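You operate a simulated robot arm through the tools that you are given. There is no shell and no other tool. Be economical: measure what you need, move in short steps, check, and stop when the job is done.

Carry out the task below with a simulated two-armed robot. There is one attempt and no reset: what you move stays moved.

Task
Open the right door of the blue cupboard, take the blue guide piece and put it on the third shelf from the bottom of the blue cupboard, then shut the door. Close the lower drawer of the grey bench. Open the low drawer, take the green guide block on the top of the grey bench and put it away in the inside of the low drawer and shut the drawer again. Take the grey spacer block and put it in the tray of the wire cart. Take the tall black stopper and leave it on the round table top. Take the white stopper and put it on top of the orange tin. Any order will do. Set down upright: green guide block, tall black stopper, white stopper.

The check looks at the end state, three seconds after you hand in, the way a careful person would. Anything else that was tipped, shoved, dropped, spilled or broken makes it a failure. Lids that push on must go on centred and level and be pressed home; caps that screw on are set level and turned clockwise until they are tight.

Robot
Two 7-joint arms with three-finger grippers on one trunk, on a base that drives. Base frame: it is fixed to the floor where the robot stands at the start and does not move with it; the origin is under the middle of the robot, x ahead of it, y to its left, z up. Lengths are in m, angles in degrees, forces in N, time in s.
The left shoulder is at the start at [0.03, 0.124, 1.008], the right one opposite. With the tool pointing down near the work surface each hand reaches from about 0.1 to 0.42 m from the robot's upright axis, wherever it stands, measured 20 degrees to its own side. Places, roughly: blue guide piece (16x4x5 cm) [5.8, -1.9, 0.2]; green guide block (9x4x5 cm) [7.2, -1, 0.9]; grey spacer block (5x2x8 cm) [5.2, -8.6, 0.9]; inside of the low drawer [0, 2.2, 0.2]; low drawer [0, 2.2, 0.2]; lower drawer of the grey bench [6.4, -0.9, 0.5]; orange tin (9x9x9 cm) [1.3, -7, 0.9]; right door of the blue cupboard [5.8, -0.2, 0.9]; round table top [3.5, -5.6, 1.1]; tall black stopper (4x4x7 cm) [4.5, -8.5, 0.9]; third shelf of the blue cupboard [5.6, 0.2, 1]; tray of the wire cart [3.8, -4, 0.7]; white stopper (4x4x7 cm) [1.5, -7, 0.9]. Payload 2.2 kg a hand.
The tool frame of a hand sits at the grasp point between the pads (the TCP): z along the fingers, y along the line on which they close. The tips reach 0.028 m beyond it. The gripper opens to 0.102 m. The gripper's body begins 0.071 m behind the TCP.
Orientation is that of the tool frame in the base frame, as [roll, pitch, yaw] about the fixed x, y, z axes, in that order (R = Rz(yaw) Ry(pitch) Rx(roll)). With the fingers straight down and closing along the base's y, the tool's x points along the base's -x, its y along +y and its z along -z.

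Tools
- The arms move only by the tool apply_moves. It takes "left_rows", "right_rows" or both (then of equal length, played together; a hand with none holds still); each is one flat list of numbers, 7 for each row, row after row: the shift along the tool's x, y, z in m, then the turn, a rotation vector about the tool's x, y, z in degrees, then the closure, from 0 (fully open) to 1 (shut). In form: [x, y, z, ax, ay, az, hand, x, y, z, ax, ay, az, hand, ...]. A call has 1 to 20 rows; each row shifts and turns the commanded pose from where the row before left it, along the tool's axes as they then stand. A row lasts 0.2 s, in which the tool goes at most 0.05 m and 8.6 degrees; a call with a longer step from one row to the next is refused whole, and so is a gripper value outside its range. Where a pose cannot be reached the arm comes as near as it can. A force on the tool above 40 N (or 10 N above the force at the start of the call, whichever is more), or a blocked arm, ends the call early, and 0.2 s more pass. Each finger halts on what it meets, pressing with about 42 N; the grip force reading is that of the motor and also rises with nothing between the fingers. The clock runs only during rows and for 0.2 s after the last one: add rows that do not move to give the fingers time. It gives the time, the measured TCP pose, the force on the tool (base axes), the opening and the grip force at its end, in the units of the frame above (readings bear some noise), with the torque about the TCP (base axes, N m) and any sound that the robot's microphone picked up.
- Cameras (640 x 400 px; columns grow to the right, rows downward): "scene" is now at [0.0596, -0.0119, 1.7539]; the picture's right is [-0.15, -0.99, 0.00], its down [-0.47, 0.07, -0.88] and it looks along [0.87, -0.13, -0.48] (base axes); focal length 293 px, centre (320, 200). "left" rides on the left gripper at [0.072, 0.038, -0.086] in its tool frame; the picture's right is [-0.46, 0.89, 0.00], its down [-0.60, -0.32, -0.73] and it looks along [-0.65, -0.34, 0.68] (tool axes); focal length 256 px, centre (320, 200). "right" rides on the right gripper at [0.069, 0.044, -0.086] in its tool frame; the picture's right is [-0.53, 0.85, 0.00], its down [-0.58, -0.36, -0.73] and it looks along [-0.62, -0.39, 0.68] (tool axes); focal length 256 px, centre (320, 200). There is no depth. A picture from a camera that has moved, and an enlarged one, comes with that camera's place and axes in the base frame and with its lens.
- grab_frame(camera): a new picture of that camera. The clock stands still meanwhile.
- move_column(by): slides the trunk up (or, below 0, down) by that many m; the arms and the scene camera ride with it, the base frame stays. It gives what a move gives, with no picture.
- steer(legs): drives the robot by 1 to 6 legs, each [ahead, left, turn to the left] in m, m and degrees, along the robot's own axes; the way and the turn of a leg run together, so that a leg with both is an arc; at most 1.5 m and 180 degrees a leg. The arms and the cameras ride along, it lands a little off, and it stops where it bumps. It gives what a move gives.
- aim_head(pan, tilt): turns the head with the scene camera to pan (to the left, within 143 degrees either way) and tilt (down, from -29 to 69), counted from straight ahead of the robot. It gives what a move gives.
- close_up(camera, box): a new picture of the part [left, top, right, bottom] of that camera's present view, enlarged. The clock stands still meanwhile.
- finish_job(): hands the job in; it is judged then, once.

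Work in short steps. Places have to be worked out from the pictures, the camera data and where the tool is seen: move nearer, look again, correct. Check each grasp and each placing, and mend what went wrong. You have 217 turns and 212 pictures in all, those below and enlarged ones among them. Open the grippers and draw the arms clear of the work before you hand the job in, unless the task says otherwise; then end with one line.

The tools are called by a JSON object that holds its "fn" and its "kwargs". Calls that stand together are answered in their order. apply_moves: Moves the arms, as the interface text tells. Its arguments: {"type":"object","properties":{"left_rows":{"type":"array","items":{"type":"number"}},"right_rows":{"type":"array","items":{"type":"number"}}},"required":[]} The other tools are called the same way: move_column (by) slides the trunk up or down; steer (legs) drives the base; aim_head (pan, tilt) turns the head that bears the scene camera; grab_frame (camera) takes a picture; close_up (camera, box) takes an enlarged picture of a part of a camera's view; finish_job () hands the job in.

At the start:

```text
t: 0.0
left_tool_pos: [0.4695, 0.1555, 1.2429]
left_tcp_rot: [180.0, 0.0, 180.0]
left_contact_force: [0.6, 0.2, 0.8]
left_torque: [0.0, -0.01, 0.0]
left_width: 0.1025
left_grip_force: 0.1
right_tool_pos: [0.4294, -0.2444, 1.2047]
right_tcp_rot: [179.9, 0.1, -180.0]
right_contact_force: [-0.3, -0.6, -0.4]
right_torque: [0.02, -0.02, 0.02]
right_width: 0.1022
right_grip_force: 0.0
trunk travel left (down, up): [-0.25, 0.29]
robot x, y, heading: [0.0024, -0.0009, -0.1]
head pan, tilt: [-8.7, 28.6]
```

scene: 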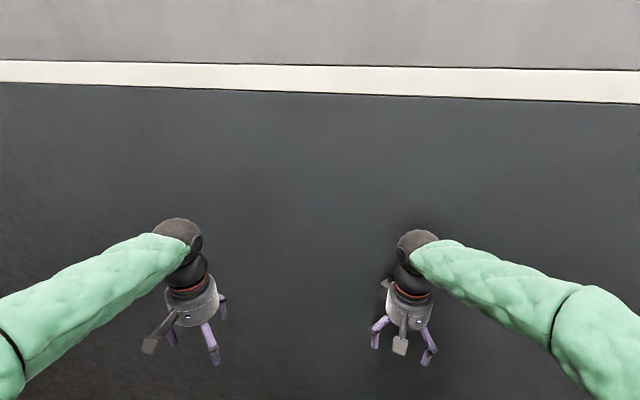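
right: 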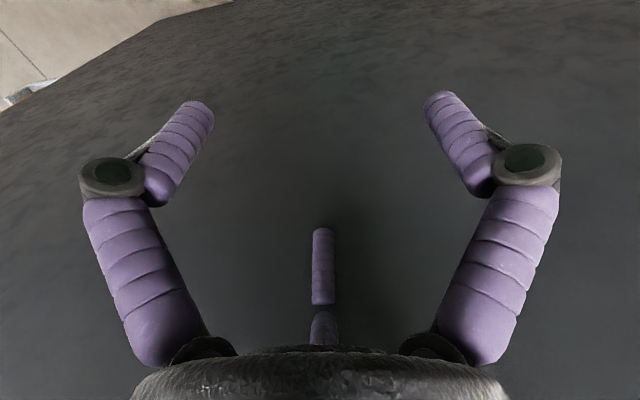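
left: 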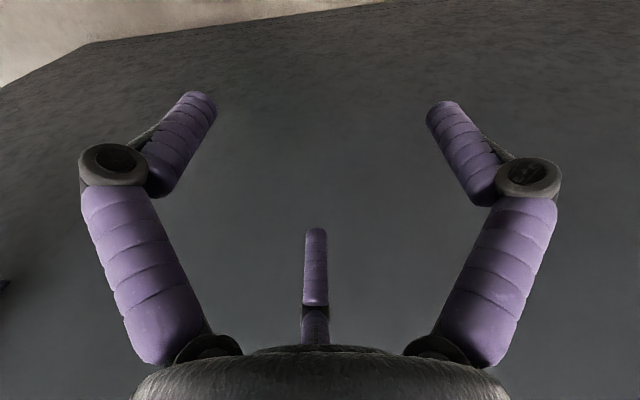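

The robot faces a dark floor and a wall; I look around with the head first.

{"fn": "aim_head", "kwargs": {"pan": 0, "tilt": 10}}

{"fn": "grab_frame", "kwargs": {"camera": "scene"}}

{"fn": "aim_head", "kwargs": {"pan": -80, "tilt": 10}}

{"fn": "grab_frame", "kwargs": {"camera": "scene"}}

{"fn": "aim_head", "kwargs": {"pan": 80, "tilt": 20}}

{"fn": "grab_frame", "kwargs": {"camera": "scene"}}

```text
t: 0.8
left_tool_pos: [0.4691, 0.1551, 1.2429]
left_tcp_rot: [180.0, 0.0, 179.9]
left_contact_force: [0.2, 0.3, -0.6]
left_torque: [0.03, -0.01, -0.02]
left_width: 0.1017
left_grip_force: 0.0
right_tool_pos: [0.4304, -0.2441, 1.2071]
right_tcp_rot: [-180.0, 0.0, -180.0]
right_contact_force: [-0.4, 0.1, -0.6]
right_torque: [0.0, -0.01, -0.01]
right_width: 0.1022
right_grip_force: 0.0
trunk travel left (down, up): [-0.25, 0.29]
robot x, y, heading: [-0.0022, -0.0016, 0.0]
head pan, tilt: [0.0, 10.0]
```

```text
208 pictures are left
camera scene: at [0.0627, 0.0018, 1.7839], right [0.0, -1.0, 0.0], down [-0.17, 0.0, -0.98], along [0.98, 0.0, -0.17], focal length 293 px, centre (320, 200)
```

scene: 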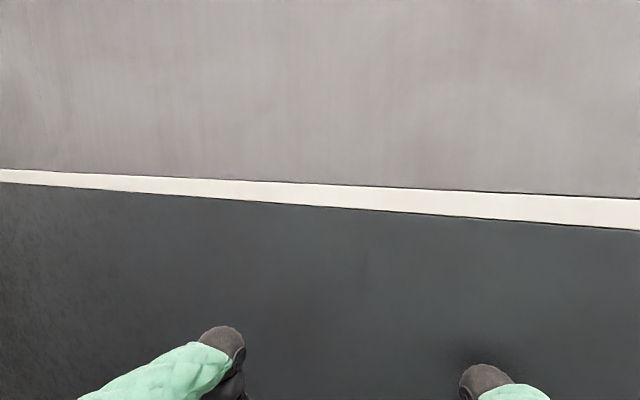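

```text
t: 2.4
left_tool_pos: [0.4695, 0.1547, 1.2432]
left_tcp_rot: [180.0, 0.0, -180.0]
left_contact_force: [-0.5, 0.1, 0.7]
left_torque: [-0.03, 0.01, 0.01]
left_width: 0.1021
left_grip_force: 0.2
right_tool_pos: [0.4307, -0.2435, 1.2064]
right_tcp_rot: [180.0, 0.1, 180.0]
right_contact_force: [0.6, 0.1, -0.1]
right_torque: [-0.03, -0.01, -0.01]
right_width: 0.102
right_grip_force: 0.0
trunk travel left (down, up): [-0.25, 0.29]
robot x, y, heading: [0.0018, -0.004, 0.0]
head pan, tilt: [-80.0, 10.0]
```

```text
207 pictures are left
camera scene: at [-0.0141, -0.0897, 1.784], right [-0.98, -0.17, 0.0], down [-0.03, 0.17, -0.98], along [0.17, -0.97, -0.17], focal length 293 px, centre (320, 200)
```

scene: 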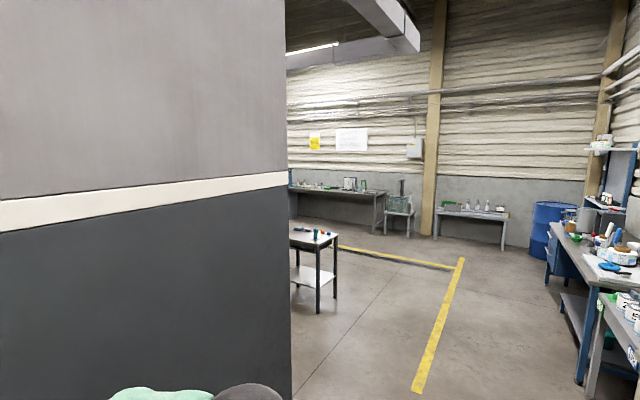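

```text
t: 4.8
left_tool_pos: [0.4691, 0.1545, 1.2428]
left_tcp_rot: [179.9, 0.0, 180.0]
left_contact_force: [-0.3, 0.0, 0.8]
left_torque: [0.03, 0.0, 0.03]
left_width: 0.102
left_grip_force: 0.0
right_tool_pos: [0.4304, -0.2441, 1.2074]
right_tcp_rot: [-180.0, 0.0, 180.0]
right_contact_force: [0.1, 0.0, -0.3]
right_torque: [-0.04, -0.01, 0.03]
right_width: 0.102
right_grip_force: 0.1
trunk travel left (down, up): [-0.25, 0.29]
robot x, y, heading: [0.0016, -0.003, 0.1]
head pan, tilt: [80.0, 20.0]
```

```text
206 pictures are left
camera scene: at [-0.0141, 0.0936, 1.7677], right [0.98, -0.17, 0.0], down [-0.06, -0.34, -0.94], along [0.16, 0.93, -0.34], focal length 293 px, centre (320, 200)
```

scene: 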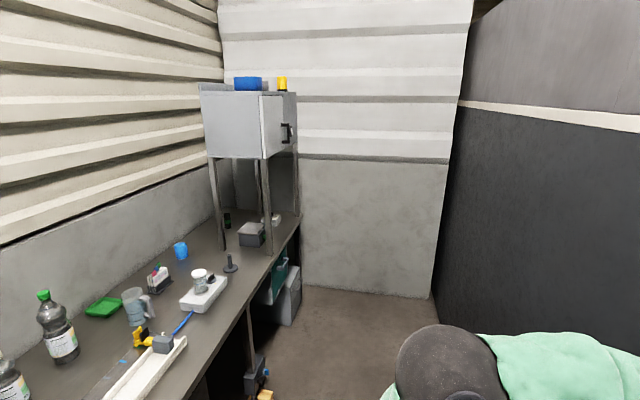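

A slanted partition wall is ahead and a bench to my left-rear; I look backwards too before driving.

{"fn": "aim_head", "kwargs": {"pan": 140, "tilt": 30}}

{"fn": "grab_frame", "kwargs": {"camera": "scene"}}

{"fn": "aim_head", "kwargs": {"pan": -135, "tilt": 25}}

{"fn": "grab_frame", "kwargs": {"camera": "scene"}}

```text
t: 6.1
left_tool_pos: [0.4697, 0.1554, 1.244]
left_tcp_rot: [-180.0, 0.0, 180.0]
left_contact_force: [0.2, 0.6, -0.3]
left_torque: [0.02, 0.01, -0.01]
left_width: 0.1022
left_grip_force: 0.1
right_tool_pos: [0.4299, -0.2437, 1.2049]
right_tcp_rot: [180.0, 0.0, 180.0]
right_contact_force: [-0.5, -0.3, -0.8]
right_torque: [-0.02, 0.01, 0.02]
right_width: 0.1019
right_grip_force: 0.2
trunk travel left (down, up): [-0.25, 0.29]
robot x, y, heading: [-0.0028, -0.0013, -0.0]
head pan, tilt: [140.0, 30.0]
```

```text
205 pictures are left
camera scene: at [-0.0996, 0.0601, 1.7517], right [0.64, 0.77, 0.0], down [0.38, -0.32, -0.87], along [-0.66, 0.56, -0.5], focal length 293 px, centre (320, 200)
```

scene: 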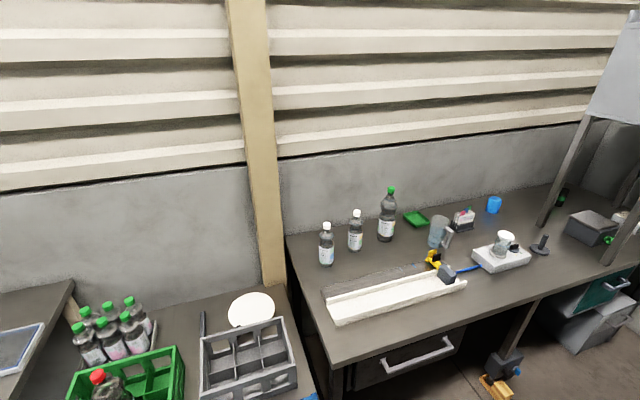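

```text
t: 9.9
left_tool_pos: [0.4692, 0.1568, 1.2427]
left_tcp_rot: [179.9, 0.0, 179.9]
left_contact_force: [0.3, -1.2, 0.0]
left_torque: [0.02, 0.0, 0.02]
left_width: 0.1019
left_grip_force: 0.0
right_tool_pos: [0.4294, -0.2438, 1.2067]
right_tcp_rot: [180.0, -0.1, 179.9]
right_contact_force: [-0.2, 0.0, 1.1]
right_torque: [-0.02, -0.04, 0.0]
right_width: 0.102
right_grip_force: 0.1
trunk travel left (down, up): [-0.25, 0.29]
robot x, y, heading: [0.002, -0.0004, -0.2]
head pan, tilt: [-135.0, 25.0]
```

```text
204 pictures are left
camera scene: at [-0.0955, -0.0633, 1.7596], right [-0.71, 0.71, 0.0], down [0.3, 0.3, -0.91], along [-0.64, -0.64, -0.42], focal length 293 px, centre (320, 200)
```

scene: 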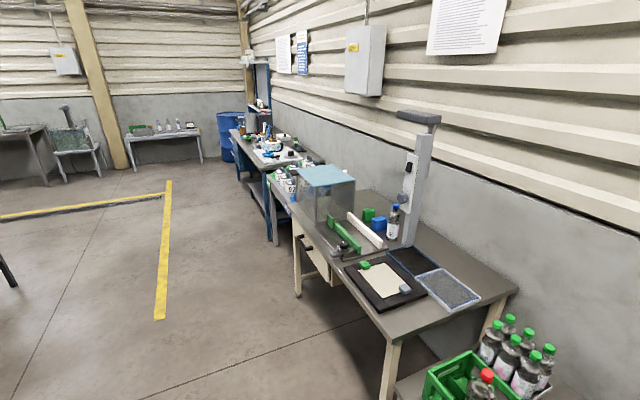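

The exit lies along -y between wall and benches. Turn right and drive out, then look.

{"fn": "steer", "kwargs": {"legs": [[0, 0, -104], [1.4, 0, 0], [0.5, 0, 30]]}}

{"fn": "aim_head", "kwargs": {"pan": 60, "tilt": 15}}

{"fn": "grab_frame", "kwargs": {"camera": "scene"}}

{"fn": "aim_head", "kwargs": {"pan": 0, "tilt": 15}}

{"fn": "grab_frame", "kwargs": {"camera": "scene"}}

```text
t: 23.9
left_tool_pos: [0.0264, -2.2833, 1.2431]
left_tcp_rot: [-180.0, -0.1, 109.0]
left_contact_force: [0.0, 0.1, -0.5]
left_torque: [0.01, 0.0, -0.01]
left_width: 0.1019
left_grip_force: 0.2
right_tool_pos: [-0.3636, -2.3758, 1.2056]
right_tcp_rot: [-180.0, 0.1, 109.1]
right_contact_force: [-0.5, -0.1, -0.1]
right_torque: [0.02, -0.01, 0.01]
right_width: 0.1018
right_grip_force: 0.1
trunk travel left (down, up): [-0.25, 0.29]
robot x, y, heading: [-0.2768, -1.8892, -70.6]
head pan, tilt: [-135.0, 25.0]
```

```text
t: 26.8
left_tool_pos: [0.0261, -2.2813, 1.2439]
left_tcp_rot: [179.9, 0.0, 109.1]
left_contact_force: [0.7, 0.0, 0.4]
left_torque: [-0.02, 0.0, 0.0]
left_width: 0.1021
left_grip_force: 0.0
right_tool_pos: [-0.3644, -2.3744, 1.2062]
right_tcp_rot: [180.0, 0.0, 109.1]
right_contact_force: [-0.8, 0.7, -0.2]
right_torque: [0.0, 0.0, 0.0]
right_width: 0.1018
right_grip_force: 0.1
trunk travel left (down, up): [-0.25, 0.29]
robot x, y, heading: [-0.2718, -1.8893, -71.0]
head pan, tilt: [60.0, 15.0]
```

```text
203 pictures are left
camera scene: at [-0.1934, -1.8767, 1.7758], right [-0.19, -0.98, 0.0], down [-0.25, 0.05, -0.97], along [0.95, -0.18, -0.26], focal length 293 px, centre (320, 200)
```

scene: 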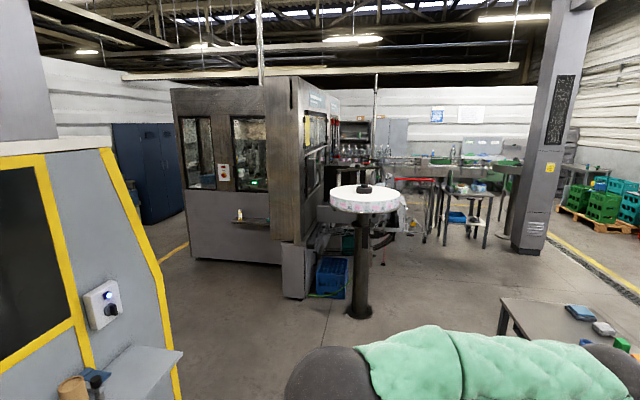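

```text
t: 28.1
left_tool_pos: [0.0254, -2.2805, 1.2433]
left_tcp_rot: [-180.0, -0.1, 109.1]
left_contact_force: [-0.5, 0.8, 0.4]
left_torque: [0.01, 0.01, 0.01]
left_width: 0.102
left_grip_force: 0.1
right_tool_pos: [-0.3647, -2.3746, 1.2064]
right_tcp_rot: [180.0, 0.1, 109.1]
right_contact_force: [0.2, 0.3, 1.6]
right_torque: [-0.01, 0.01, 0.03]
right_width: 0.102
right_grip_force: 0.0
trunk travel left (down, up): [-0.25, 0.29]
robot x, y, heading: [-0.276, -1.8889, -71.0]
head pan, tilt: [0.0, 15.0]
```

```text
202 pictures are left
camera scene: at [-0.2544, -1.9473, 1.7758], right [-0.94, -0.33, 0.0], down [-0.09, 0.24, -0.97], along [0.32, -0.91, -0.26], focal length 293 px, centre (320, 200)
```

scene: 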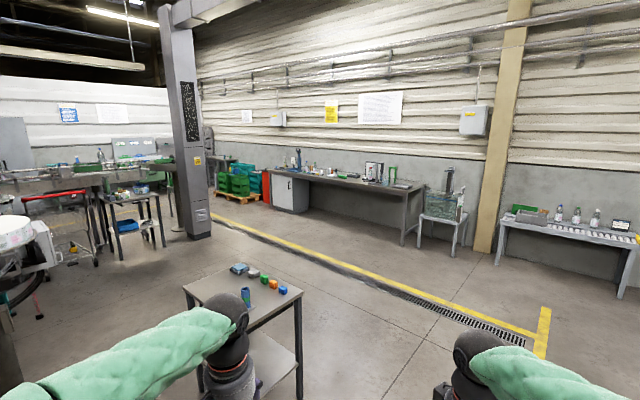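

The blue cupboard is beyond a passage between the yellow-framed machine and the central machine. I drive toward the passage mouth and look.

{"fn": "steer", "kwargs": {"legs": [[0, 0, 65], [1.5, 0, 0]]}}

{"fn": "aim_head", "kwargs": {"pan": 40, "tilt": 20}}

{"fn": "grab_frame", "kwargs": {"camera": "scene"}}

{"fn": "aim_head", "kwargs": {"pan": -50, "tilt": 10}}

{"fn": "grab_frame", "kwargs": {"camera": "scene"}}

```text
t: 38.3
left_tool_pos: [1.6948, -1.9484, 1.2432]
left_tcp_rot: [180.0, -0.1, 174.2]
left_contact_force: [0.1, 0.4, 0.2]
left_torque: [-0.01, 0.04, 0.01]
left_width: 0.1021
left_grip_force: 0.0
right_tool_pos: [1.6155, -2.3415, 1.2052]
right_tcp_rot: [180.0, 0.0, 174.1]
right_contact_force: [0.1, 0.1, 0.3]
right_torque: [-0.01, -0.01, -0.01]
right_width: 0.1019
right_grip_force: 0.1
trunk travel left (down, up): [-0.25, 0.29]
robot x, y, heading: [1.2134, -2.0546, -6.0]
head pan, tilt: [0.0, 15.0]
```

```text
t: 39.4
left_tool_pos: [1.6942, -1.9485, 1.2432]
left_tcp_rot: [179.9, 0.0, 174.3]
left_contact_force: [0.5, -0.2, 0.8]
left_torque: [0.01, 0.01, 0.0]
left_width: 0.102
left_grip_force: 0.0
right_tool_pos: [1.6144, -2.3414, 1.2053]
right_tcp_rot: [-180.0, 0.0, 174.2]
right_contact_force: [0.1, 0.7, -0.1]
right_torque: [-0.01, 0.0, 0.02]
right_width: 0.1021
right_grip_force: 0.0
trunk travel left (down, up): [-0.25, 0.29]
robot x, y, heading: [1.212, -2.0581, -5.8]
head pan, tilt: [40.0, 20.0]
```

```text
201 pictures are left
camera scene: at [1.2584, -1.9984, 1.7677], right [0.56, -0.83, 0.0], down [-0.28, -0.19, -0.94], along [0.78, 0.53, -0.34], focal length 293 px, centre (320, 200)
```

scene: 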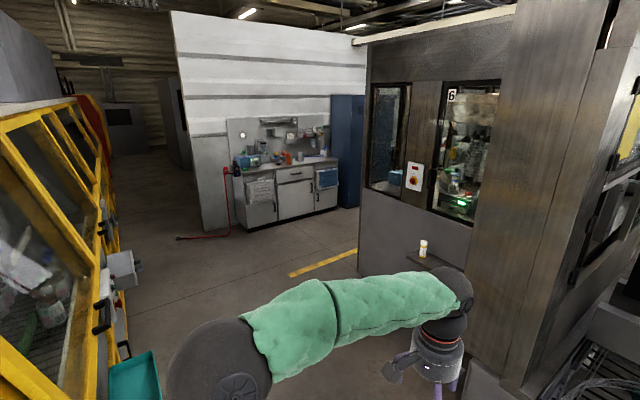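

```text
t: 41.0
left_tool_pos: [1.6946, -1.9492, 1.2437]
left_tcp_rot: [-180.0, -0.1, 174.2]
left_contact_force: [0.3, 0.2, 0.4]
left_torque: [-0.02, 0.01, 0.03]
left_width: 0.1019
left_grip_force: 0.1
right_tool_pos: [1.6145, -2.3412, 1.207]
right_tcp_rot: [-180.0, 0.0, 174.1]
right_contact_force: [0.3, -0.4, 1.0]
right_torque: [0.01, 0.0, 0.01]
right_width: 0.1017
right_grip_force: 0.0
trunk travel left (down, up): [-0.25, 0.29]
robot x, y, heading: [1.2131, -2.0563, -5.8]
head pan, tilt: [-50.0, 10.0]
```

```text
200 pictures are left
camera scene: at [1.2337, -2.1276, 1.784], right [-0.83, -0.56, 0.0], down [-0.1, 0.14, -0.98], along [0.55, -0.81, -0.17], focal length 293 px, centre (320, 200)
```

scene: 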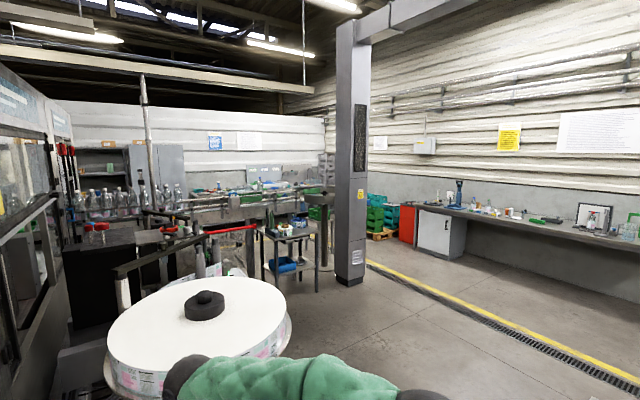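

The large white disc is a label reel; keep clear. I turn into the passage, shift a bit right, and drive along it.

{"fn": "steer", "kwargs": {"legs": [[0, 0, 49], [0, -0.25, 0], [1.5, 0, 0], [1.2, 0, 0]]}}

{"fn": "aim_head", "kwargs": {"pan": 0, "tilt": 20}}

{"fn": "grab_frame", "kwargs": {"camera": "scene"}}

{"fn": "aim_head", "kwargs": {"pan": -60, "tilt": 20}}

{"fn": "grab_frame", "kwargs": {"camera": "scene"}}

```text
t: 57.8
left_tool_pos: [3.5565, 0.1058, 1.2438]
left_tcp_rot: [179.9, 0.0, -135.3]
left_contact_force: [-1.6, 0.6, 0.2]
left_torque: [0.01, 0.01, 0.01]
left_width: 0.1018
left_grip_force: 0.1
right_tool_pos: [3.8079, -0.2057, 1.2058]
right_tcp_rot: [-180.0, 0.0, -135.4]
right_contact_force: [-1.0, 0.5, 0.5]
right_torque: [-0.04, -0.01, -0.02]
right_width: 0.1021
right_grip_force: 0.1
trunk travel left (down, up): [-0.25, 0.29]
robot x, y, heading: [3.3345, -0.3334, 44.7]
head pan, tilt: [-50.0, 10.0]
```

```text
t: 59.0
left_tool_pos: [3.5558, 0.1048, 1.2431]
left_tcp_rot: [-180.0, 0.0, -135.3]
left_contact_force: [0.2, 0.2, 0.5]
left_torque: [-0.01, 0.01, 0.03]
left_width: 0.102
left_grip_force: 0.1
right_tool_pos: [3.8095, -0.2068, 1.2054]
right_tcp_rot: [180.0, 0.0, -135.3]
right_contact_force: [0.1, -0.1, -0.2]
right_torque: [0.01, 0.02, 0.03]
right_width: 0.1018
right_grip_force: 0.1
trunk travel left (down, up): [-0.25, 0.29]
robot x, y, heading: [3.3328, -0.3353, 44.7]
head pan, tilt: [0.0, 20.0]
```

```text
199 pictures are left
camera scene: at [3.3761, -0.2885, 1.7677], right [0.7, -0.71, 0.0], down [-0.24, -0.24, -0.94], along [0.67, 0.66, -0.34], focal length 293 px, centre (320, 200)
```

scene: 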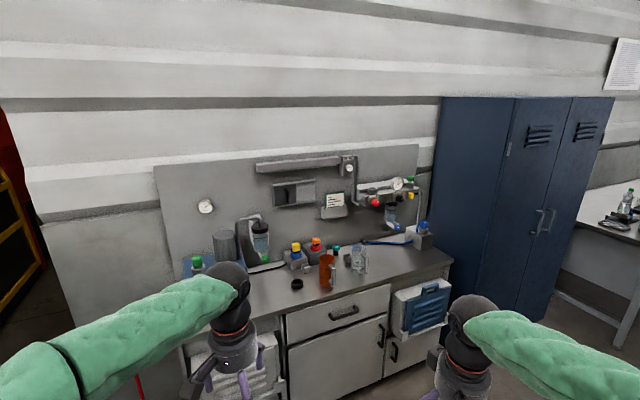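

```text
t: 60.3
left_tool_pos: [3.5557, 0.1059, 1.243]
left_tcp_rot: [-179.9, 0.1, -135.4]
left_contact_force: [-0.5, -1.2, 0.1]
left_torque: [-0.04, 0.04, 0.02]
left_width: 0.1023
left_grip_force: 0.0
right_tool_pos: [3.8075, -0.2048, 1.2049]
right_tcp_rot: [180.0, 0.0, -135.2]
right_contact_force: [0.0, 0.4, 0.3]
right_torque: [-0.04, 0.03, 0.01]
right_width: 0.102
right_grip_force: 0.2
trunk travel left (down, up): [-0.25, 0.29]
robot x, y, heading: [3.3341, -0.3333, 44.9]
head pan, tilt: [-60.0, 20.0]
```

```text
198 pictures are left
camera scene: at [3.3997, -0.3784, 1.7677], right [-0.26, -0.96, 0.0], down [-0.33, 0.09, -0.94], along [0.91, -0.25, -0.34], focal length 293 px, centre (320, 200)
```

scene: 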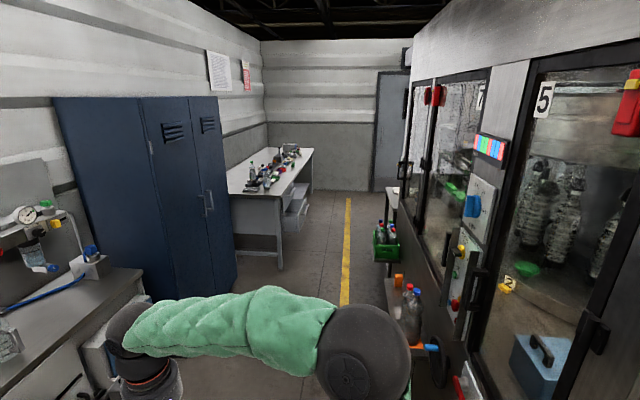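

The dark-blue double-door cupboard is ahead-right and the grey bench with an open lower drawer lies past it. I centre in the aisle and drive along it.

{"fn": "steer", "kwargs": {"legs": [[0.2, 0.13, 0], [0, 0, -60], [1.2, 0, 0]]}}

{"fn": "aim_head", "kwargs": {"pan": 0, "tilt": 30}}

{"fn": "grab_frame", "kwargs": {"camera": "scene"}}

{"fn": "aim_head", "kwargs": {"pan": -50, "tilt": 45}}

{"fn": "grab_frame", "kwargs": {"camera": "scene"}}

```text
t: 70.4
left_tool_pos: [5.0471, -0.358, 1.2434]
left_tcp_rot: [-180.0, 0.0, 166.5]
left_contact_force: [0.8, -0.2, -0.2]
left_torque: [0.01, 0.0, 0.01]
left_width: 0.1021
left_grip_force: 0.1
right_tool_pos: [4.9136, -0.7357, 1.2065]
right_tcp_rot: [-180.0, 0.0, 166.5]
right_contact_force: [0.2, 0.6, 0.5]
right_torque: [0.01, 0.02, -0.02]
right_width: 0.102
right_grip_force: 0.0
trunk travel left (down, up): [-0.25, 0.29]
robot x, y, heading: [4.5539, -0.3986, -13.6]
head pan, tilt: [-60.0, 20.0]
```

```text
t: 71.7
left_tool_pos: [5.0454, -0.3562, 1.243]
left_tcp_rot: [-179.9, -0.1, 166.3]
left_contact_force: [0.3, 0.5, -0.1]
left_torque: [0.01, 0.01, 0.0]
left_width: 0.1022
left_grip_force: 0.1
right_tool_pos: [4.9139, -0.735, 1.2055]
right_tcp_rot: [-180.0, -0.1, 166.3]
right_contact_force: [0.2, 0.1, 0.8]
right_torque: [-0.02, 0.0, -0.01]
right_width: 0.1023
right_grip_force: 0.0
trunk travel left (down, up): [-0.25, 0.29]
robot x, y, heading: [4.5563, -0.3974, -13.7]
head pan, tilt: [0.0, 30.0]
```

```text
197 pictures are left
camera scene: at [4.6117, -0.4097, 1.7516], right [-0.24, -0.97, 0.0], down [-0.49, 0.12, -0.87], along [0.84, -0.2, -0.5], focal length 293 px, centre (320, 200)
```

scene: 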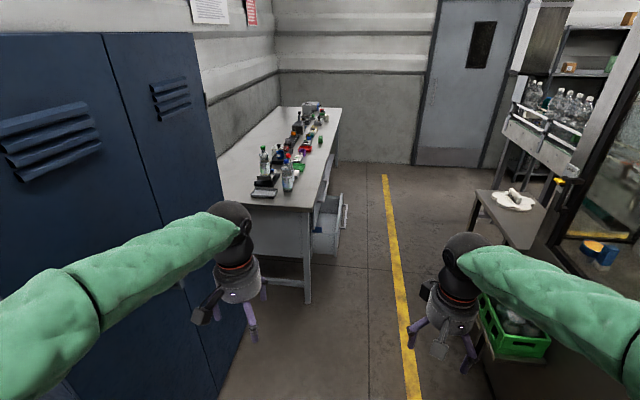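

```text
t: 72.9
left_tool_pos: [5.0457, -0.356, 1.2442]
left_tcp_rot: [180.0, 0.0, 166.4]
left_contact_force: [0.0, 0.9, 0.0]
left_torque: [-0.01, -0.03, 0.0]
left_width: 0.1018
left_grip_force: 0.0
right_tool_pos: [4.9132, -0.7352, 1.2057]
right_tcp_rot: [-179.9, 0.1, 166.3]
right_contact_force: [-0.2, 0.4, 0.1]
right_torque: [0.01, 0.02, 0.03]
right_width: 0.1023
right_grip_force: 0.1
trunk travel left (down, up): [-0.25, 0.29]
robot x, y, heading: [4.5509, -0.3985, -13.5]
head pan, tilt: [-50.0, 45.0]
```

```text
196 pictures are left
camera scene: at [4.56, -0.4612, 1.7291], right [-0.9, -0.45, 0.0], down [-0.32, 0.63, -0.71], along [0.32, -0.63, -0.71], focal length 293 px, centre (320, 200)
```

scene: 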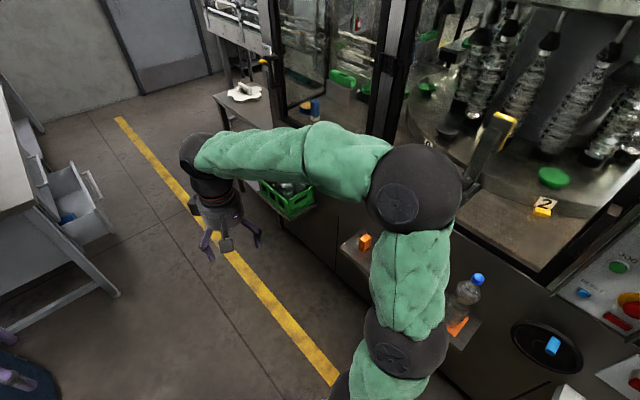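

The lower bench drawer is open and the small table beyond the machine likely holds the blue piece low down. I drive on in front of the cupboard and look right.

{"fn": "steer", "kwargs": {"legs": [[1.1, 0, 0]]}}

{"fn": "aim_head", "kwargs": {"pan": -75, "tilt": 40}}

{"fn": "grab_frame", "kwargs": {"camera": "scene"}}

{"fn": "aim_head", "kwargs": {"pan": 85, "tilt": 40}}

{"fn": "grab_frame", "kwargs": {"camera": "scene"}}

```text
t: 78.6
left_tool_pos: [6.1263, -0.6233, 1.2431]
left_tcp_rot: [180.0, 0.0, 166.1]
left_contact_force: [1.1, -0.8, -0.1]
left_torque: [0.02, 0.01, 0.0]
left_width: 0.102
left_grip_force: 0.0
right_tool_pos: [5.9902, -1.0011, 1.2054]
right_tcp_rot: [-179.9, 0.0, 166.1]
right_contact_force: [0.6, 0.0, 0.4]
right_torque: [0.01, -0.01, -0.03]
right_width: 0.1019
right_grip_force: 0.1
trunk travel left (down, up): [-0.25, 0.29]
robot x, y, heading: [5.633, -0.6598, -14.1]
head pan, tilt: [-50.0, 45.0]
```

```text
t: 79.5
left_tool_pos: [6.1259, -0.6238, 1.2423]
left_tcp_rot: [180.0, 0.0, 166.1]
left_contact_force: [0.9, -0.2, -0.1]
left_torque: [0.0, 0.02, -0.01]
left_width: 0.102
left_grip_force: 0.0
right_tool_pos: [5.9917, -1.0019, 1.2065]
right_tcp_rot: [-179.9, 0.0, 166.0]
right_contact_force: [0.2, 0.0, -0.8]
right_torque: [0.0, 0.0, -0.02]
right_width: 0.1021
right_grip_force: 0.1
trunk travel left (down, up): [-0.25, 0.29]
robot x, y, heading: [5.6328, -0.6636, -14.0]
head pan, tilt: [-75.0, 40.0]
```

```text
195 pictures are left
camera scene: at [5.6048, -0.7374, 1.7363], right [-1.0, -0.02, 0.0], down [-0.01, 0.64, -0.77], along [0.01, -0.77, -0.64], focal length 293 px, centre (320, 200)
```

scene: 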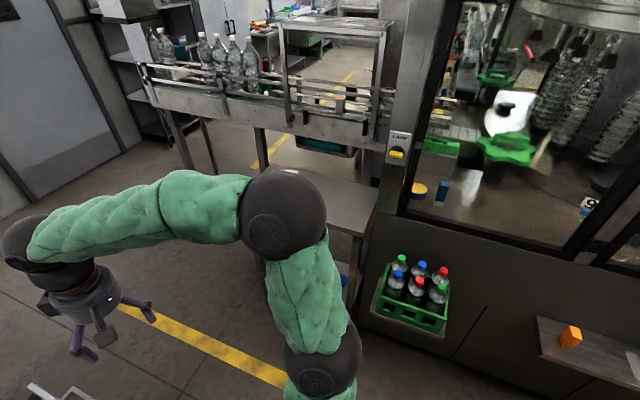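

```text
t: 81.9
left_tool_pos: [6.1246, -0.6235, 1.2424]
left_tcp_rot: [-180.0, 0.0, 166.1]
left_contact_force: [-0.1, 0.5, 0.3]
left_torque: [-0.04, -0.01, -0.01]
left_width: 0.102
left_grip_force: 0.1
right_tool_pos: [5.9921, -1.0022, 1.2057]
right_tcp_rot: [-179.9, 0.1, 166.2]
right_contact_force: [0.1, 0.9, 0.2]
right_torque: [-0.02, -0.02, -0.03]
right_width: 0.1018
right_grip_force: 0.0
trunk travel left (down, up): [-0.25, 0.29]
robot x, y, heading: [5.6371, -0.6617, -13.7]
head pan, tilt: [85.0, 40.0]
```

```text
194 pictures are left
camera scene: at [5.6306, -0.572, 1.7363], right [0.95, -0.32, 0.0], down [-0.21, -0.61, -0.77], along [0.25, 0.72, -0.64], focal length 293 px, centre (320, 200)
```

scene: 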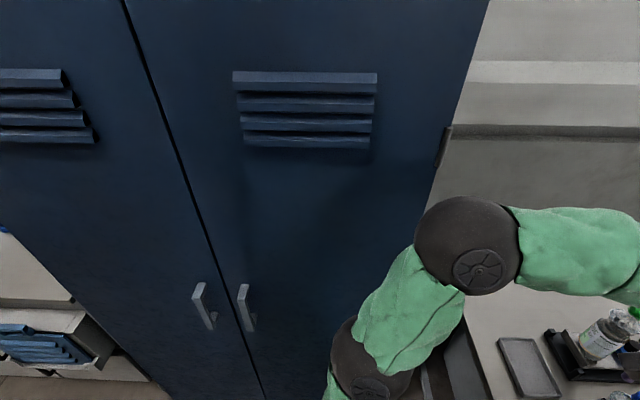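

The blue item peeks out below the small table. I turn to face it, then look.

{"fn": "steer", "kwargs": {"legs": [[0, 0, -86]]}}

{"fn": "aim_head", "kwargs": {"pan": 0, "tilt": 48}}

{"fn": "grab_frame", "kwargs": {"camera": "scene"}}

```text
t: 86.1
left_tool_pos: [5.691, -1.1514, 1.243]
left_tcp_rot: [-180.0, 0.1, 78.3]
left_contact_force: [-0.5, 0.3, 0.2]
left_torque: [-0.01, 0.0, -0.01]
left_width: 0.1017
left_grip_force: 0.1
right_tool_pos: [5.3062, -1.034, 1.2067]
right_tcp_rot: [-179.9, 0.0, 78.4]
right_contact_force: [-1.1, 1.2, -0.3]
right_torque: [0.01, 0.04, 0.01]
right_width: 0.1019
right_grip_force: 0.1
trunk travel left (down, up): [-0.25, 0.29]
robot x, y, heading: [5.6319, -0.6603, -101.5]
head pan, tilt: [85.0, 40.0]
```

```text
t: 87.7
left_tool_pos: [5.6904, -1.1519, 1.2448]
left_tcp_rot: [180.0, 0.0, 78.4]
left_contact_force: [-0.4, 0.5, 0.1]
left_torque: [0.0, 0.0, 0.01]
left_width: 0.1019
left_grip_force: 0.2
right_tool_pos: [5.3078, -1.0341, 1.2063]
right_tcp_rot: [-180.0, 0.0, 78.4]
right_contact_force: [1.0, -0.3, 0.4]
right_torque: [-0.02, 0.0, 0.01]
right_width: 0.1019
right_grip_force: 0.1
trunk travel left (down, up): [-0.25, 0.29]
robot x, y, heading: [5.6322, -0.6607, -101.6]
head pan, tilt: [0.0, 48.0]
```

```text
193 pictures are left
camera scene: at [5.622, -0.7076, 1.7248], right [-0.98, 0.2, 0.0], down [0.15, 0.73, -0.67], along [-0.13, -0.66, -0.74], focal length 293 px, centre (320, 200)
```

scene: 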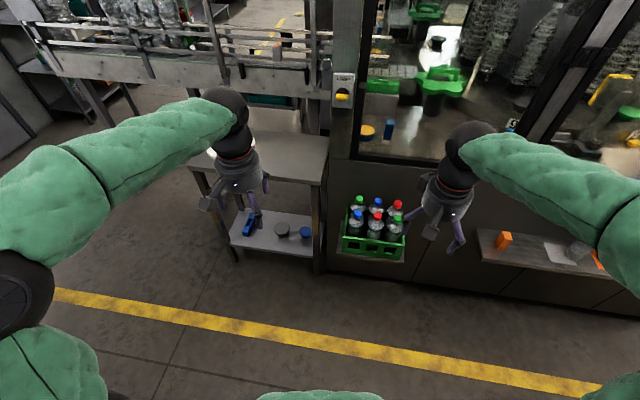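

The blue piece lies on the table's lower shelf beside dark and blue caps. Zoom in.

{"fn": "close_up", "kwargs": {"camera": "scene", "box": [190, 140, 340, 270]}}

```text
3.08 times, centred on (265, 205) of scene
camera zoom: at [5.622, -0.7076, 1.7248], right [-0.98, 0.2, 0.0], down [0.15, 0.73, -0.67], along [-0.13, -0.66, -0.74], focal length 900 px, centre (489, 185)
```

zoom: 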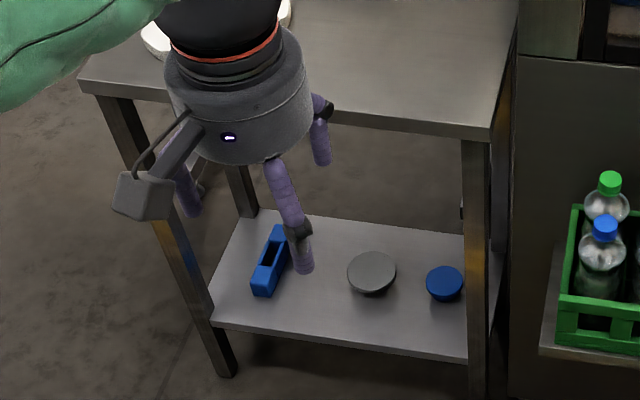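

Piece near (5.855,-1.95), long axis pointing into the table, shelf z≈0.18. I position the robot with its left hand toward it, lower the trunk and tilt the left hand 45° forward.

{"fn": "steer", "kwargs": {"legs": [[0, 0, -8.4], [0.55, 0, 0], [0, 0.48, 0]]}}

{"fn": "move_column", "kwargs": {"by": -0.25}}

{"fn": "apply_moves", "kwargs": {"left_rows": [0, 0, 0, 0, -7.5, 0, 0, 0, 0, 0, 0, -7.5, 0, 0, 0, 0, 0, 0, -7.5, 0, 0, 0, 0, 0, 0, -7.5, 0, 0, 0, 0, 0, 0, -7.5, 0, 0, 0, 0, 0, 0, -7.5, 0, 0]}}

{"fn": "aim_head", "kwargs": {"pan": 10, "tilt": 55}}

{"fn": "grab_frame", "kwargs": {"camera": "scene"}}

{"fn": "grab_frame", "kwargs": {"camera": "left"}}

```text
t: 90.9
left_tool_pos: [5.458, -1.5904, 1.2423]
left_tcp_rot: [179.9, 0.0, 69.8]
left_contact_force: [0.5, 0.2, 0.1]
left_torque: [-0.01, 0.02, 0.03]
left_width: 0.1022
left_grip_force: 0.0
right_tool_pos: [5.0999, -1.408, 1.2084]
right_tcp_rot: [180.0, -0.9, 70.1]
right_contact_force: [2.1, 3.4, 0.3]
right_torque: [-0.52, 0.25, 0.14]
right_width: 0.1022
right_grip_force: 0.0
trunk travel left (down, up): [-0.25, 0.29]
robot x, y, heading: [5.4763, -1.0903, -110.3]
head pan, tilt: [0.0, 48.0]
stopped in leg 2: the force on the tool passed its limit at 132 N (the readings are from after the stop); the commanded pose is now the measured one
```

```text
t: 93.5
left_tool_pos: [5.4584, -1.5892, 0.9925]
left_tcp_rot: [-180.0, 0.0, 69.8]
left_contact_force: [0.1, 1.1, 0.8]
left_torque: [0.02, -0.02, 0.04]
left_width: 0.102
left_grip_force: 0.0
right_tool_pos: [5.1008, -1.4093, 0.9562]
right_tcp_rot: [-180.0, -1.0, 70.1]
right_contact_force: [3.4, 7.4, 1.0]
right_torque: [-0.95, 0.3, 0.1]
right_width: 0.1018
right_grip_force: 0.0
trunk travel left (down, up): [0.0, 0.54]
robot x, y, heading: [5.4749, -1.0966, -110.3]
head pan, tilt: [0.0, 48.0]
```

```text
t: 94.9
left_tool_pos: [5.4569, -1.5894, 0.9933]
left_tcp_rot: [-180.0, 45.3, 69.7]
left_contact_force: [-0.5, -0.5, 0.7]
left_torque: [-0.02, -0.01, -0.04]
left_width: 0.1019
left_grip_force: 0.1
right_tool_pos: [5.0996, -1.4078, 0.9569]
right_tcp_rot: [-179.9, -0.9, 70.1]
right_contact_force: [4.8, 9.1, -3.2]
right_torque: [-0.95, 0.54, 0.28]
right_width: 0.1022
right_grip_force: 0.0
trunk travel left (down, up): [0.0, 0.54]
robot x, y, heading: [5.4775, -1.0932, -110.4]
head pan, tilt: [0.0, 48.0]
```

```text
t: 95.6
left_tool_pos: [5.4587, -1.5904, 0.9937]
left_tcp_rot: [179.8, 45.0, 69.8]
left_contact_force: [-0.5, 0.4, 0.9]
left_torque: [0.01, 0.02, -0.01]
left_width: 0.1019
left_grip_force: 0.1
right_tool_pos: [5.0994, -1.4081, 0.9565]
right_tcp_rot: [-180.0, -0.9, 70.1]
right_contact_force: [3.6, 8.3, -3.1]
right_torque: [-0.89, 0.47, 0.23]
right_width: 0.1021
right_grip_force: 0.0
trunk travel left (down, up): [0.0, 0.54]
robot x, y, heading: [5.4744, -1.0959, -110.1]
head pan, tilt: [10.0, 55.0]
```

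```text
191 pictures are left
camera scene: at [5.4713, -1.1357, 1.4657], right [-0.98, 0.18, 0.0], down [0.15, 0.81, -0.57], along [-0.1, -0.57, -0.82], focal length 293 px, centre (320, 200)
```

scene: 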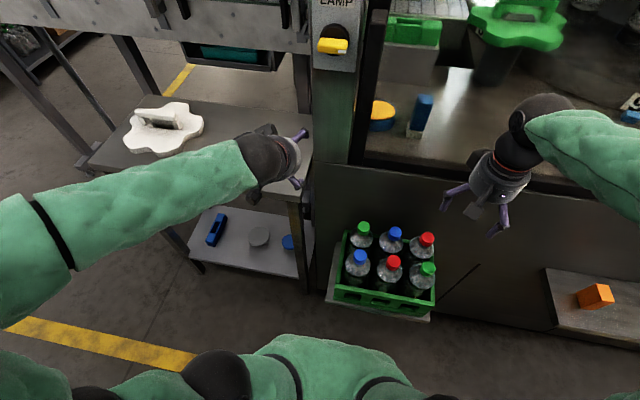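

```text
190 pictures are left
camera left: at [5.5328, -1.4967, 1.0034], right [0.72, -0.61, 0.33], down [-0.27, 0.19, 0.94], along [-0.64, -0.77, -0.03], focal length 256 px, centre (320, 200)
```

left: 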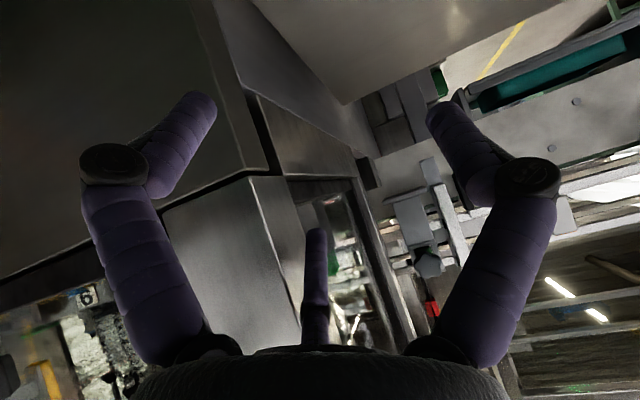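

The right hand touched the machine front; back off, then shift left.

{"fn": "steer", "kwargs": {"legs": [[-0.2, 0, 0], [0, 0.5, 0]]}}

{"fn": "grab_frame", "kwargs": {"camera": "scene"}}

```text
t: 99.8
left_tool_pos: [5.9951, -1.5758, 0.9924]
left_tcp_rot: [-180.0, 45.1, 69.5]
left_contact_force: [0.1, -0.1, -0.2]
left_torque: [0.01, 0.01, 0.0]
left_width: 0.1022
left_grip_force: 0.0
right_tool_pos: [5.6372, -1.3926, 0.9584]
right_tcp_rot: [180.0, -0.8, 69.9]
right_contact_force: [0.0, 1.0, -0.4]
right_torque: [-0.01, -0.01, 0.0]
right_width: 0.1021
right_grip_force: 0.1
trunk travel left (down, up): [0.0, 0.54]
robot x, y, heading: [6.0161, -1.0767, -110.7]
head pan, tilt: [10.0, 55.0]
```

```text
189 pictures are left
camera scene: at [6.011, -1.122, 1.4656], right [-0.98, 0.18, 0.0], down [0.15, 0.81, -0.57], along [-0.1, -0.56, -0.82], focal length 293 px, centre (320, 200)
```

scene: 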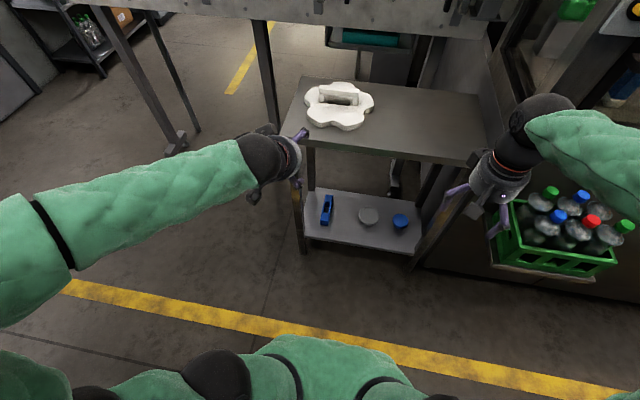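

Now at a better spot; zoom on the piece for an accurate fix.

{"fn": "close_up", "kwargs": {"camera": "scene", "box": [280, 170, 440, 270]}}

```text
4.00 times, centred on (360, 220) of scene
camera zoom: at [6.011, -1.122, 1.4656], right [-0.98, 0.18, 0.0], down [0.15, 0.81, -0.57], along [-0.1, -0.56, -0.82], focal length 1170 px, centre (160, 120)
```

zoom: 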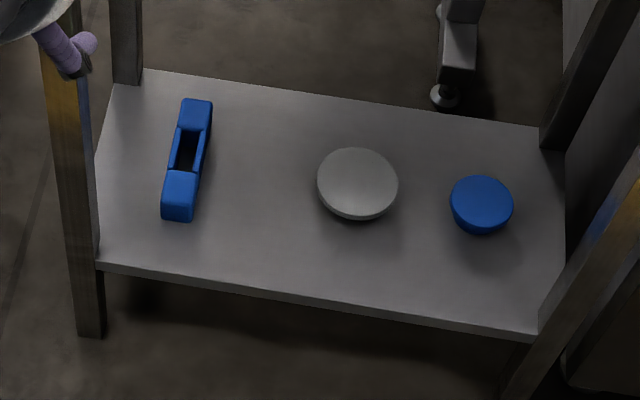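

The piece runs from (5.861,-1.838) to (5.807,-1.98). I retract the right hand for clearance and lower the left hand in front of the table.

{"fn": "apply_moves", "kwargs": {"left_rows": [0.033, 0, 0.033, 0, 0, 0, 0, 0.033, 0, 0.033, 0, 0, 0, 0, 0.033, 0, 0.033, 0, 0, 0, 0, 0.033, 0, 0.033, 0, 0, 0, 0, 0.033, 0, 0.033, 0, 0, 0, 0, 0.033, 0, 0.033, 0, 0, 0, 0, 0.033, 0, 0.033, 0, 0, 0, 0, 0.033, 0, 0.033, 0, 0, 0, 0, 0.033, 0, 0.033, 0, 0, 0, 0, 0.033, 0, 0.033, 0, 0, 0, 0, 0.033, 0, 0.033, 0, 0, 0, 0, 0.033, 0, 0.033, 0, 0, 0, 0, 0.033, 0, 0.033, 0, 0, 0, 0, 0.033, 0, 0.033, 0, 0, 0, 0, 0.033, 0, 0.033, 0, 0, 0, 0], "right_rows": [0.02, 0, 0, 0, 0, 0, 0, 0.02, 0, 0, 0, 0, 0, 0, 0.02, 0, 0, 0, 0, 0, 0, 0.02, 0, 0, 0, 0, 0, 0, 0.02, 0, 0, 0, 0, 0, 0, 0.02, 0, 0, 0, 0, 0, 0, 0.02, 0, 0, 0, 0, 0, 0, 0.02, 0, 0, 0, 0, 0, 0, 0.02, 0, 0, 0, 0, 0, 0, 0.02, 0, 0, 0, 0, 0, 0, 0, 0, 0, 0, 0, 0, 0, 0, 0, 0, 0, 0, 0, 0, 0, 0, 0, 0, 0, 0, 0, 0, 0, 0, 0, 0, 0, 0, 0, 0, 0, 0, 0, 0, 0]}}

{"fn": "grab_frame", "kwargs": {"camera": "scene"}}

{"fn": "grab_frame", "kwargs": {"camera": "left"}}

```text
t: 103.0
left_tool_pos: [5.9262, -1.5305, 0.4165]
left_tcp_rot: [179.5, 44.9, 69.5]
left_contact_force: [-0.4, -0.8, -0.7]
left_torque: [-0.03, 0.02, 0.0]
left_width: 0.1022
left_grip_force: 0.1
left hand out of reach, approached as far as the arm can: row 10, 11, 12, 13, 14, 15
right_tool_pos: [5.7061, -1.2046, 0.9601]
right_tcp_rot: [179.9, -1.0, 69.8]
right_contact_force: [1.0, 1.5, 1.0]
right_torque: [-0.02, 0.02, -0.01]
right_width: 0.1018
right_grip_force: 0.0
trunk travel left (down, up): [0.0, 0.54]
robot x, y, heading: [6.0127, -1.0811, -110.4]
head pan, tilt: [10.0, 55.0]
```

```text
187 pictures are left
camera scene: at [6.0107, -1.1217, 1.4656], right [-0.98, 0.18, 0.0], down [0.15, 0.81, -0.57], along [-0.1, -0.56, -0.82], focal length 293 px, centre (320, 200)
```

scene: 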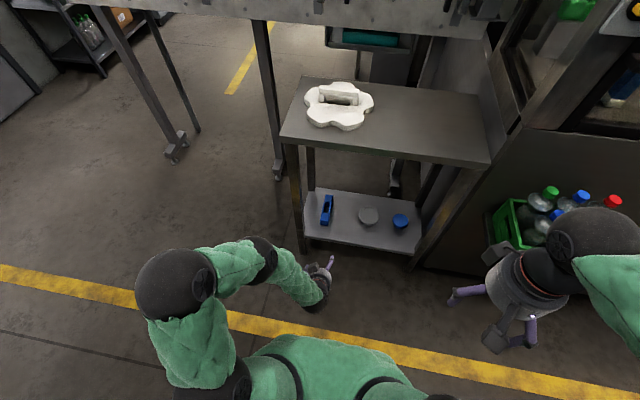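

```text
186 pictures are left
camera left: at [6.0022, -1.4376, 0.4279], right [0.71, -0.61, 0.33], down [-0.27, 0.19, 0.94], along [-0.64, -0.76, -0.03], focal length 256 px, centre (320, 200)
```

left: 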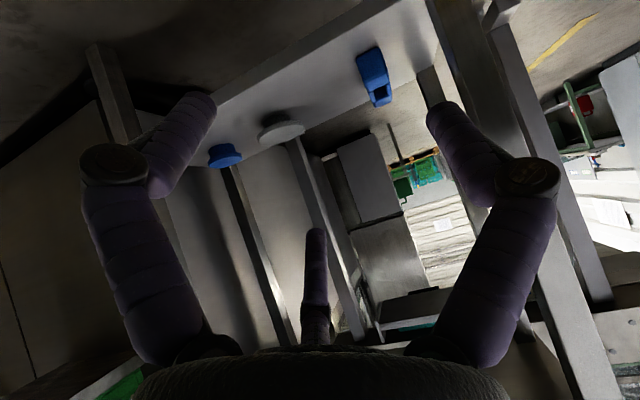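

The 45° tilt limits low reach; I steepen the tool to ~20° from vertical and see how low it gets.

{"fn": "apply_moves", "kwargs": {"left_rows": [0, 0, 0, 0, 8, 0, 0, 0, 0, 0, 0, 8, 0, 0, 0, 0, 0, 0, 8, 0, 0, 0, 0, 0, 0, 0, 0, 0, 0, 0, 0, 0, 0, 0, 0]}}

```text
t: 104.2
left_tool_pos: [5.9273, -1.5302, 0.4163]
left_tcp_rot: [-180.0, 20.9, 69.5]
left_contact_force: [0.8, -0.6, -0.8]
left_torque: [0.0, 0.0, 0.0]
left_width: 0.102
left_grip_force: 0.1
right_tool_pos: [5.7071, -1.2046, 0.9609]
right_tcp_rot: [-180.0, -0.8, 69.9]
right_contact_force: [0.5, -0.3, 0.1]
right_torque: [0.03, -0.02, 0.02]
right_width: 0.1019
right_grip_force: 0.0
trunk travel left (down, up): [0.0, 0.54]
robot x, y, heading: [6.0122, -1.0803, -110.5]
head pan, tilt: [10.0, 55.0]
```

{"fn": "apply_moves", "kwargs": {"left_rows": [0.0165, 0, 0.043, 0, 0, 0, 0, 0.0165, 0, 0.043, 0, 0, 0, 0, 0.0165, 0, 0.043, 0, 0, 0, 0, 0.0165, 0, 0.043, 0, 0, 0, 0]}}

```text
t: 105.2
left_tool_pos: [5.9275, -1.5299, 0.2307]
left_tcp_rot: [179.9, 21.1, 69.4]
left_contact_force: [0.2, -1.0, 0.4]
left_torque: [0.06, 0.01, 0.0]
left_width: 0.1021
left_grip_force: 0.1
right_tool_pos: [5.7057, -1.2042, 0.9601]
right_tcp_rot: [-180.0, -0.9, 69.7]
right_contact_force: [-1.2, -0.6, 0.7]
right_torque: [-0.02, -0.01, -0.01]
right_width: 0.1021
right_grip_force: 0.1
trunk travel left (down, up): [0.0, 0.54]
robot x, y, heading: [6.0132, -1.083, -110.5]
head pan, tilt: [10.0, 55.0]
```

Straight-ish down works. I raise a little and drive ahead toward the table.

{"fn": "apply_moves", "kwargs": {"left_rows": [-0.0165, 0, -0.043, 0, 0, 0, 0]}}

{"fn": "steer", "kwargs": {"legs": [[0.28, 0.04, 0]]}}

{"fn": "grab_frame", "kwargs": {"camera": "scene"}}

{"fn": "grab_frame", "kwargs": {"camera": "left"}}

```text
t: 105.6
left_tool_pos: [5.9279, -1.5286, 0.2787]
left_tcp_rot: [180.0, 20.9, 69.5]
left_contact_force: [0.6, 2.2, -0.2]
left_torque: [-0.09, -0.01, 0.03]
left_width: 0.1022
left_grip_force: 0.1
right_tool_pos: [5.7047, -1.2043, 0.9607]
right_tcp_rot: [179.9, -0.9, 69.8]
right_contact_force: [0.5, 0.2, 0.5]
right_torque: [0.03, 0.01, 0.0]
right_width: 0.1022
right_grip_force: 0.0
trunk travel left (down, up): [0.0, 0.54]
robot x, y, heading: [6.0131, -1.0798, -110.6]
head pan, tilt: [10.0, 55.0]
```

```text
t: 107.5
left_tool_pos: [5.8653, -1.8071, 0.2784]
left_tcp_rot: [179.8, 21.0, 69.2]
left_contact_force: [0.6, -1.0, -0.1]
left_torque: [-0.02, 0.01, 0.0]
left_width: 0.1021
left_grip_force: 0.1
right_tool_pos: [5.6457, -1.4803, 0.9607]
right_tcp_rot: [-180.0, -0.9, 69.6]
right_contact_force: [-0.7, 0.2, -0.1]
right_torque: [-0.04, 0.01, 0.0]
right_width: 0.1018
right_grip_force: 0.1
trunk travel left (down, up): [0.0, 0.54]
robot x, y, heading: [5.9523, -1.3599, -110.8]
head pan, tilt: [10.0, 55.0]
```

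```text
185 pictures are left
camera scene: at [5.9492, -1.3987, 1.4656], right [-0.98, 0.19, 0.0], down [0.15, 0.8, -0.57], along [-0.11, -0.56, -0.82], focal length 293 px, centre (320, 200)
```

scene: 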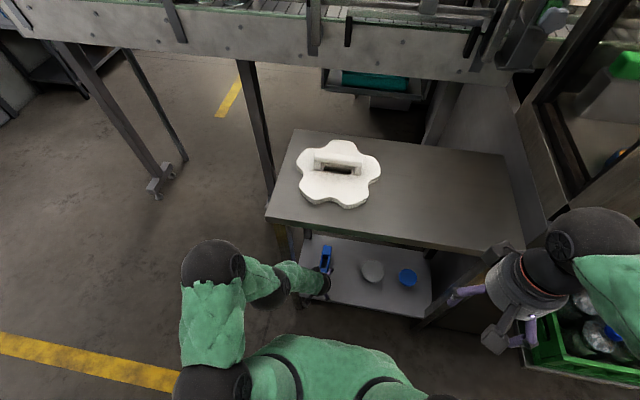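

```text
184 pictures are left
camera left: at [5.9349, -1.7273, 0.3336], right [0.67, -0.72, 0.17], down [-0.4, -0.17, 0.9], along [-0.62, -0.67, -0.41], focal length 256 px, centre (320, 200)
```

left: 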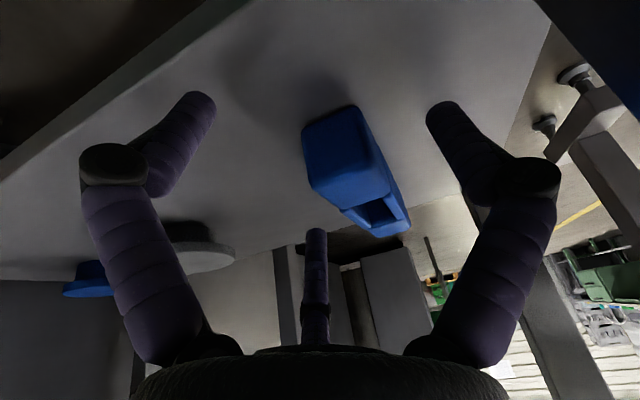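

The piece is almost centred ahead; near end ~5–6 cm ahead of the TCP. Drive 0.10 m further and check.

{"fn": "steer", "kwargs": {"legs": [[0.1, -0.006, 0]]}}

{"fn": "grab_frame", "kwargs": {"camera": "left"}}

```text
t: 108.7
left_tool_pos: [5.8166, -1.8683, 0.2745]
left_tcp_rot: [179.6, 19.6, 67.7]
left_contact_force: [-0.9, 0.0, 0.4]
left_torque: [-0.03, -0.04, -0.02]
left_width: 0.102
left_grip_force: 0.0
right_tool_pos: [5.5944, -1.5591, 0.9588]
right_tcp_rot: [179.5, -0.4, 69.4]
right_contact_force: [1.2, 0.1, 1.2]
right_torque: [0.01, 0.02, 0.03]
right_width: 0.1023
right_grip_force: 0.1
trunk travel left (down, up): [0.0, 0.54]
robot x, y, heading: [5.9087, -1.4451, -111.0]
head pan, tilt: [10.0, 55.0]
```

```text
183 pictures are left
camera left: at [5.89, -1.7927, 0.3319], right [0.65, -0.74, 0.16], down [-0.42, -0.18, 0.89], along [-0.63, -0.65, -0.43], focal length 256 px, centre (320, 200)
```

left: 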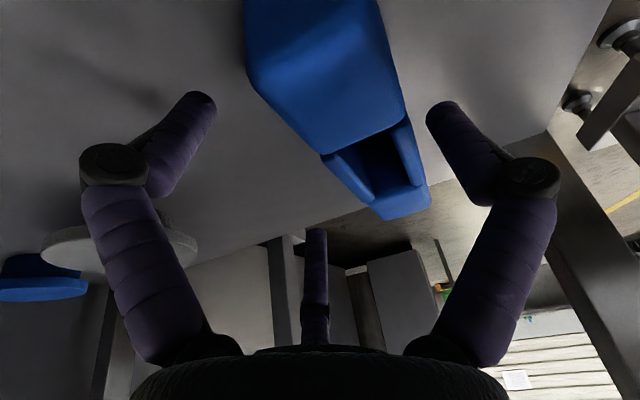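

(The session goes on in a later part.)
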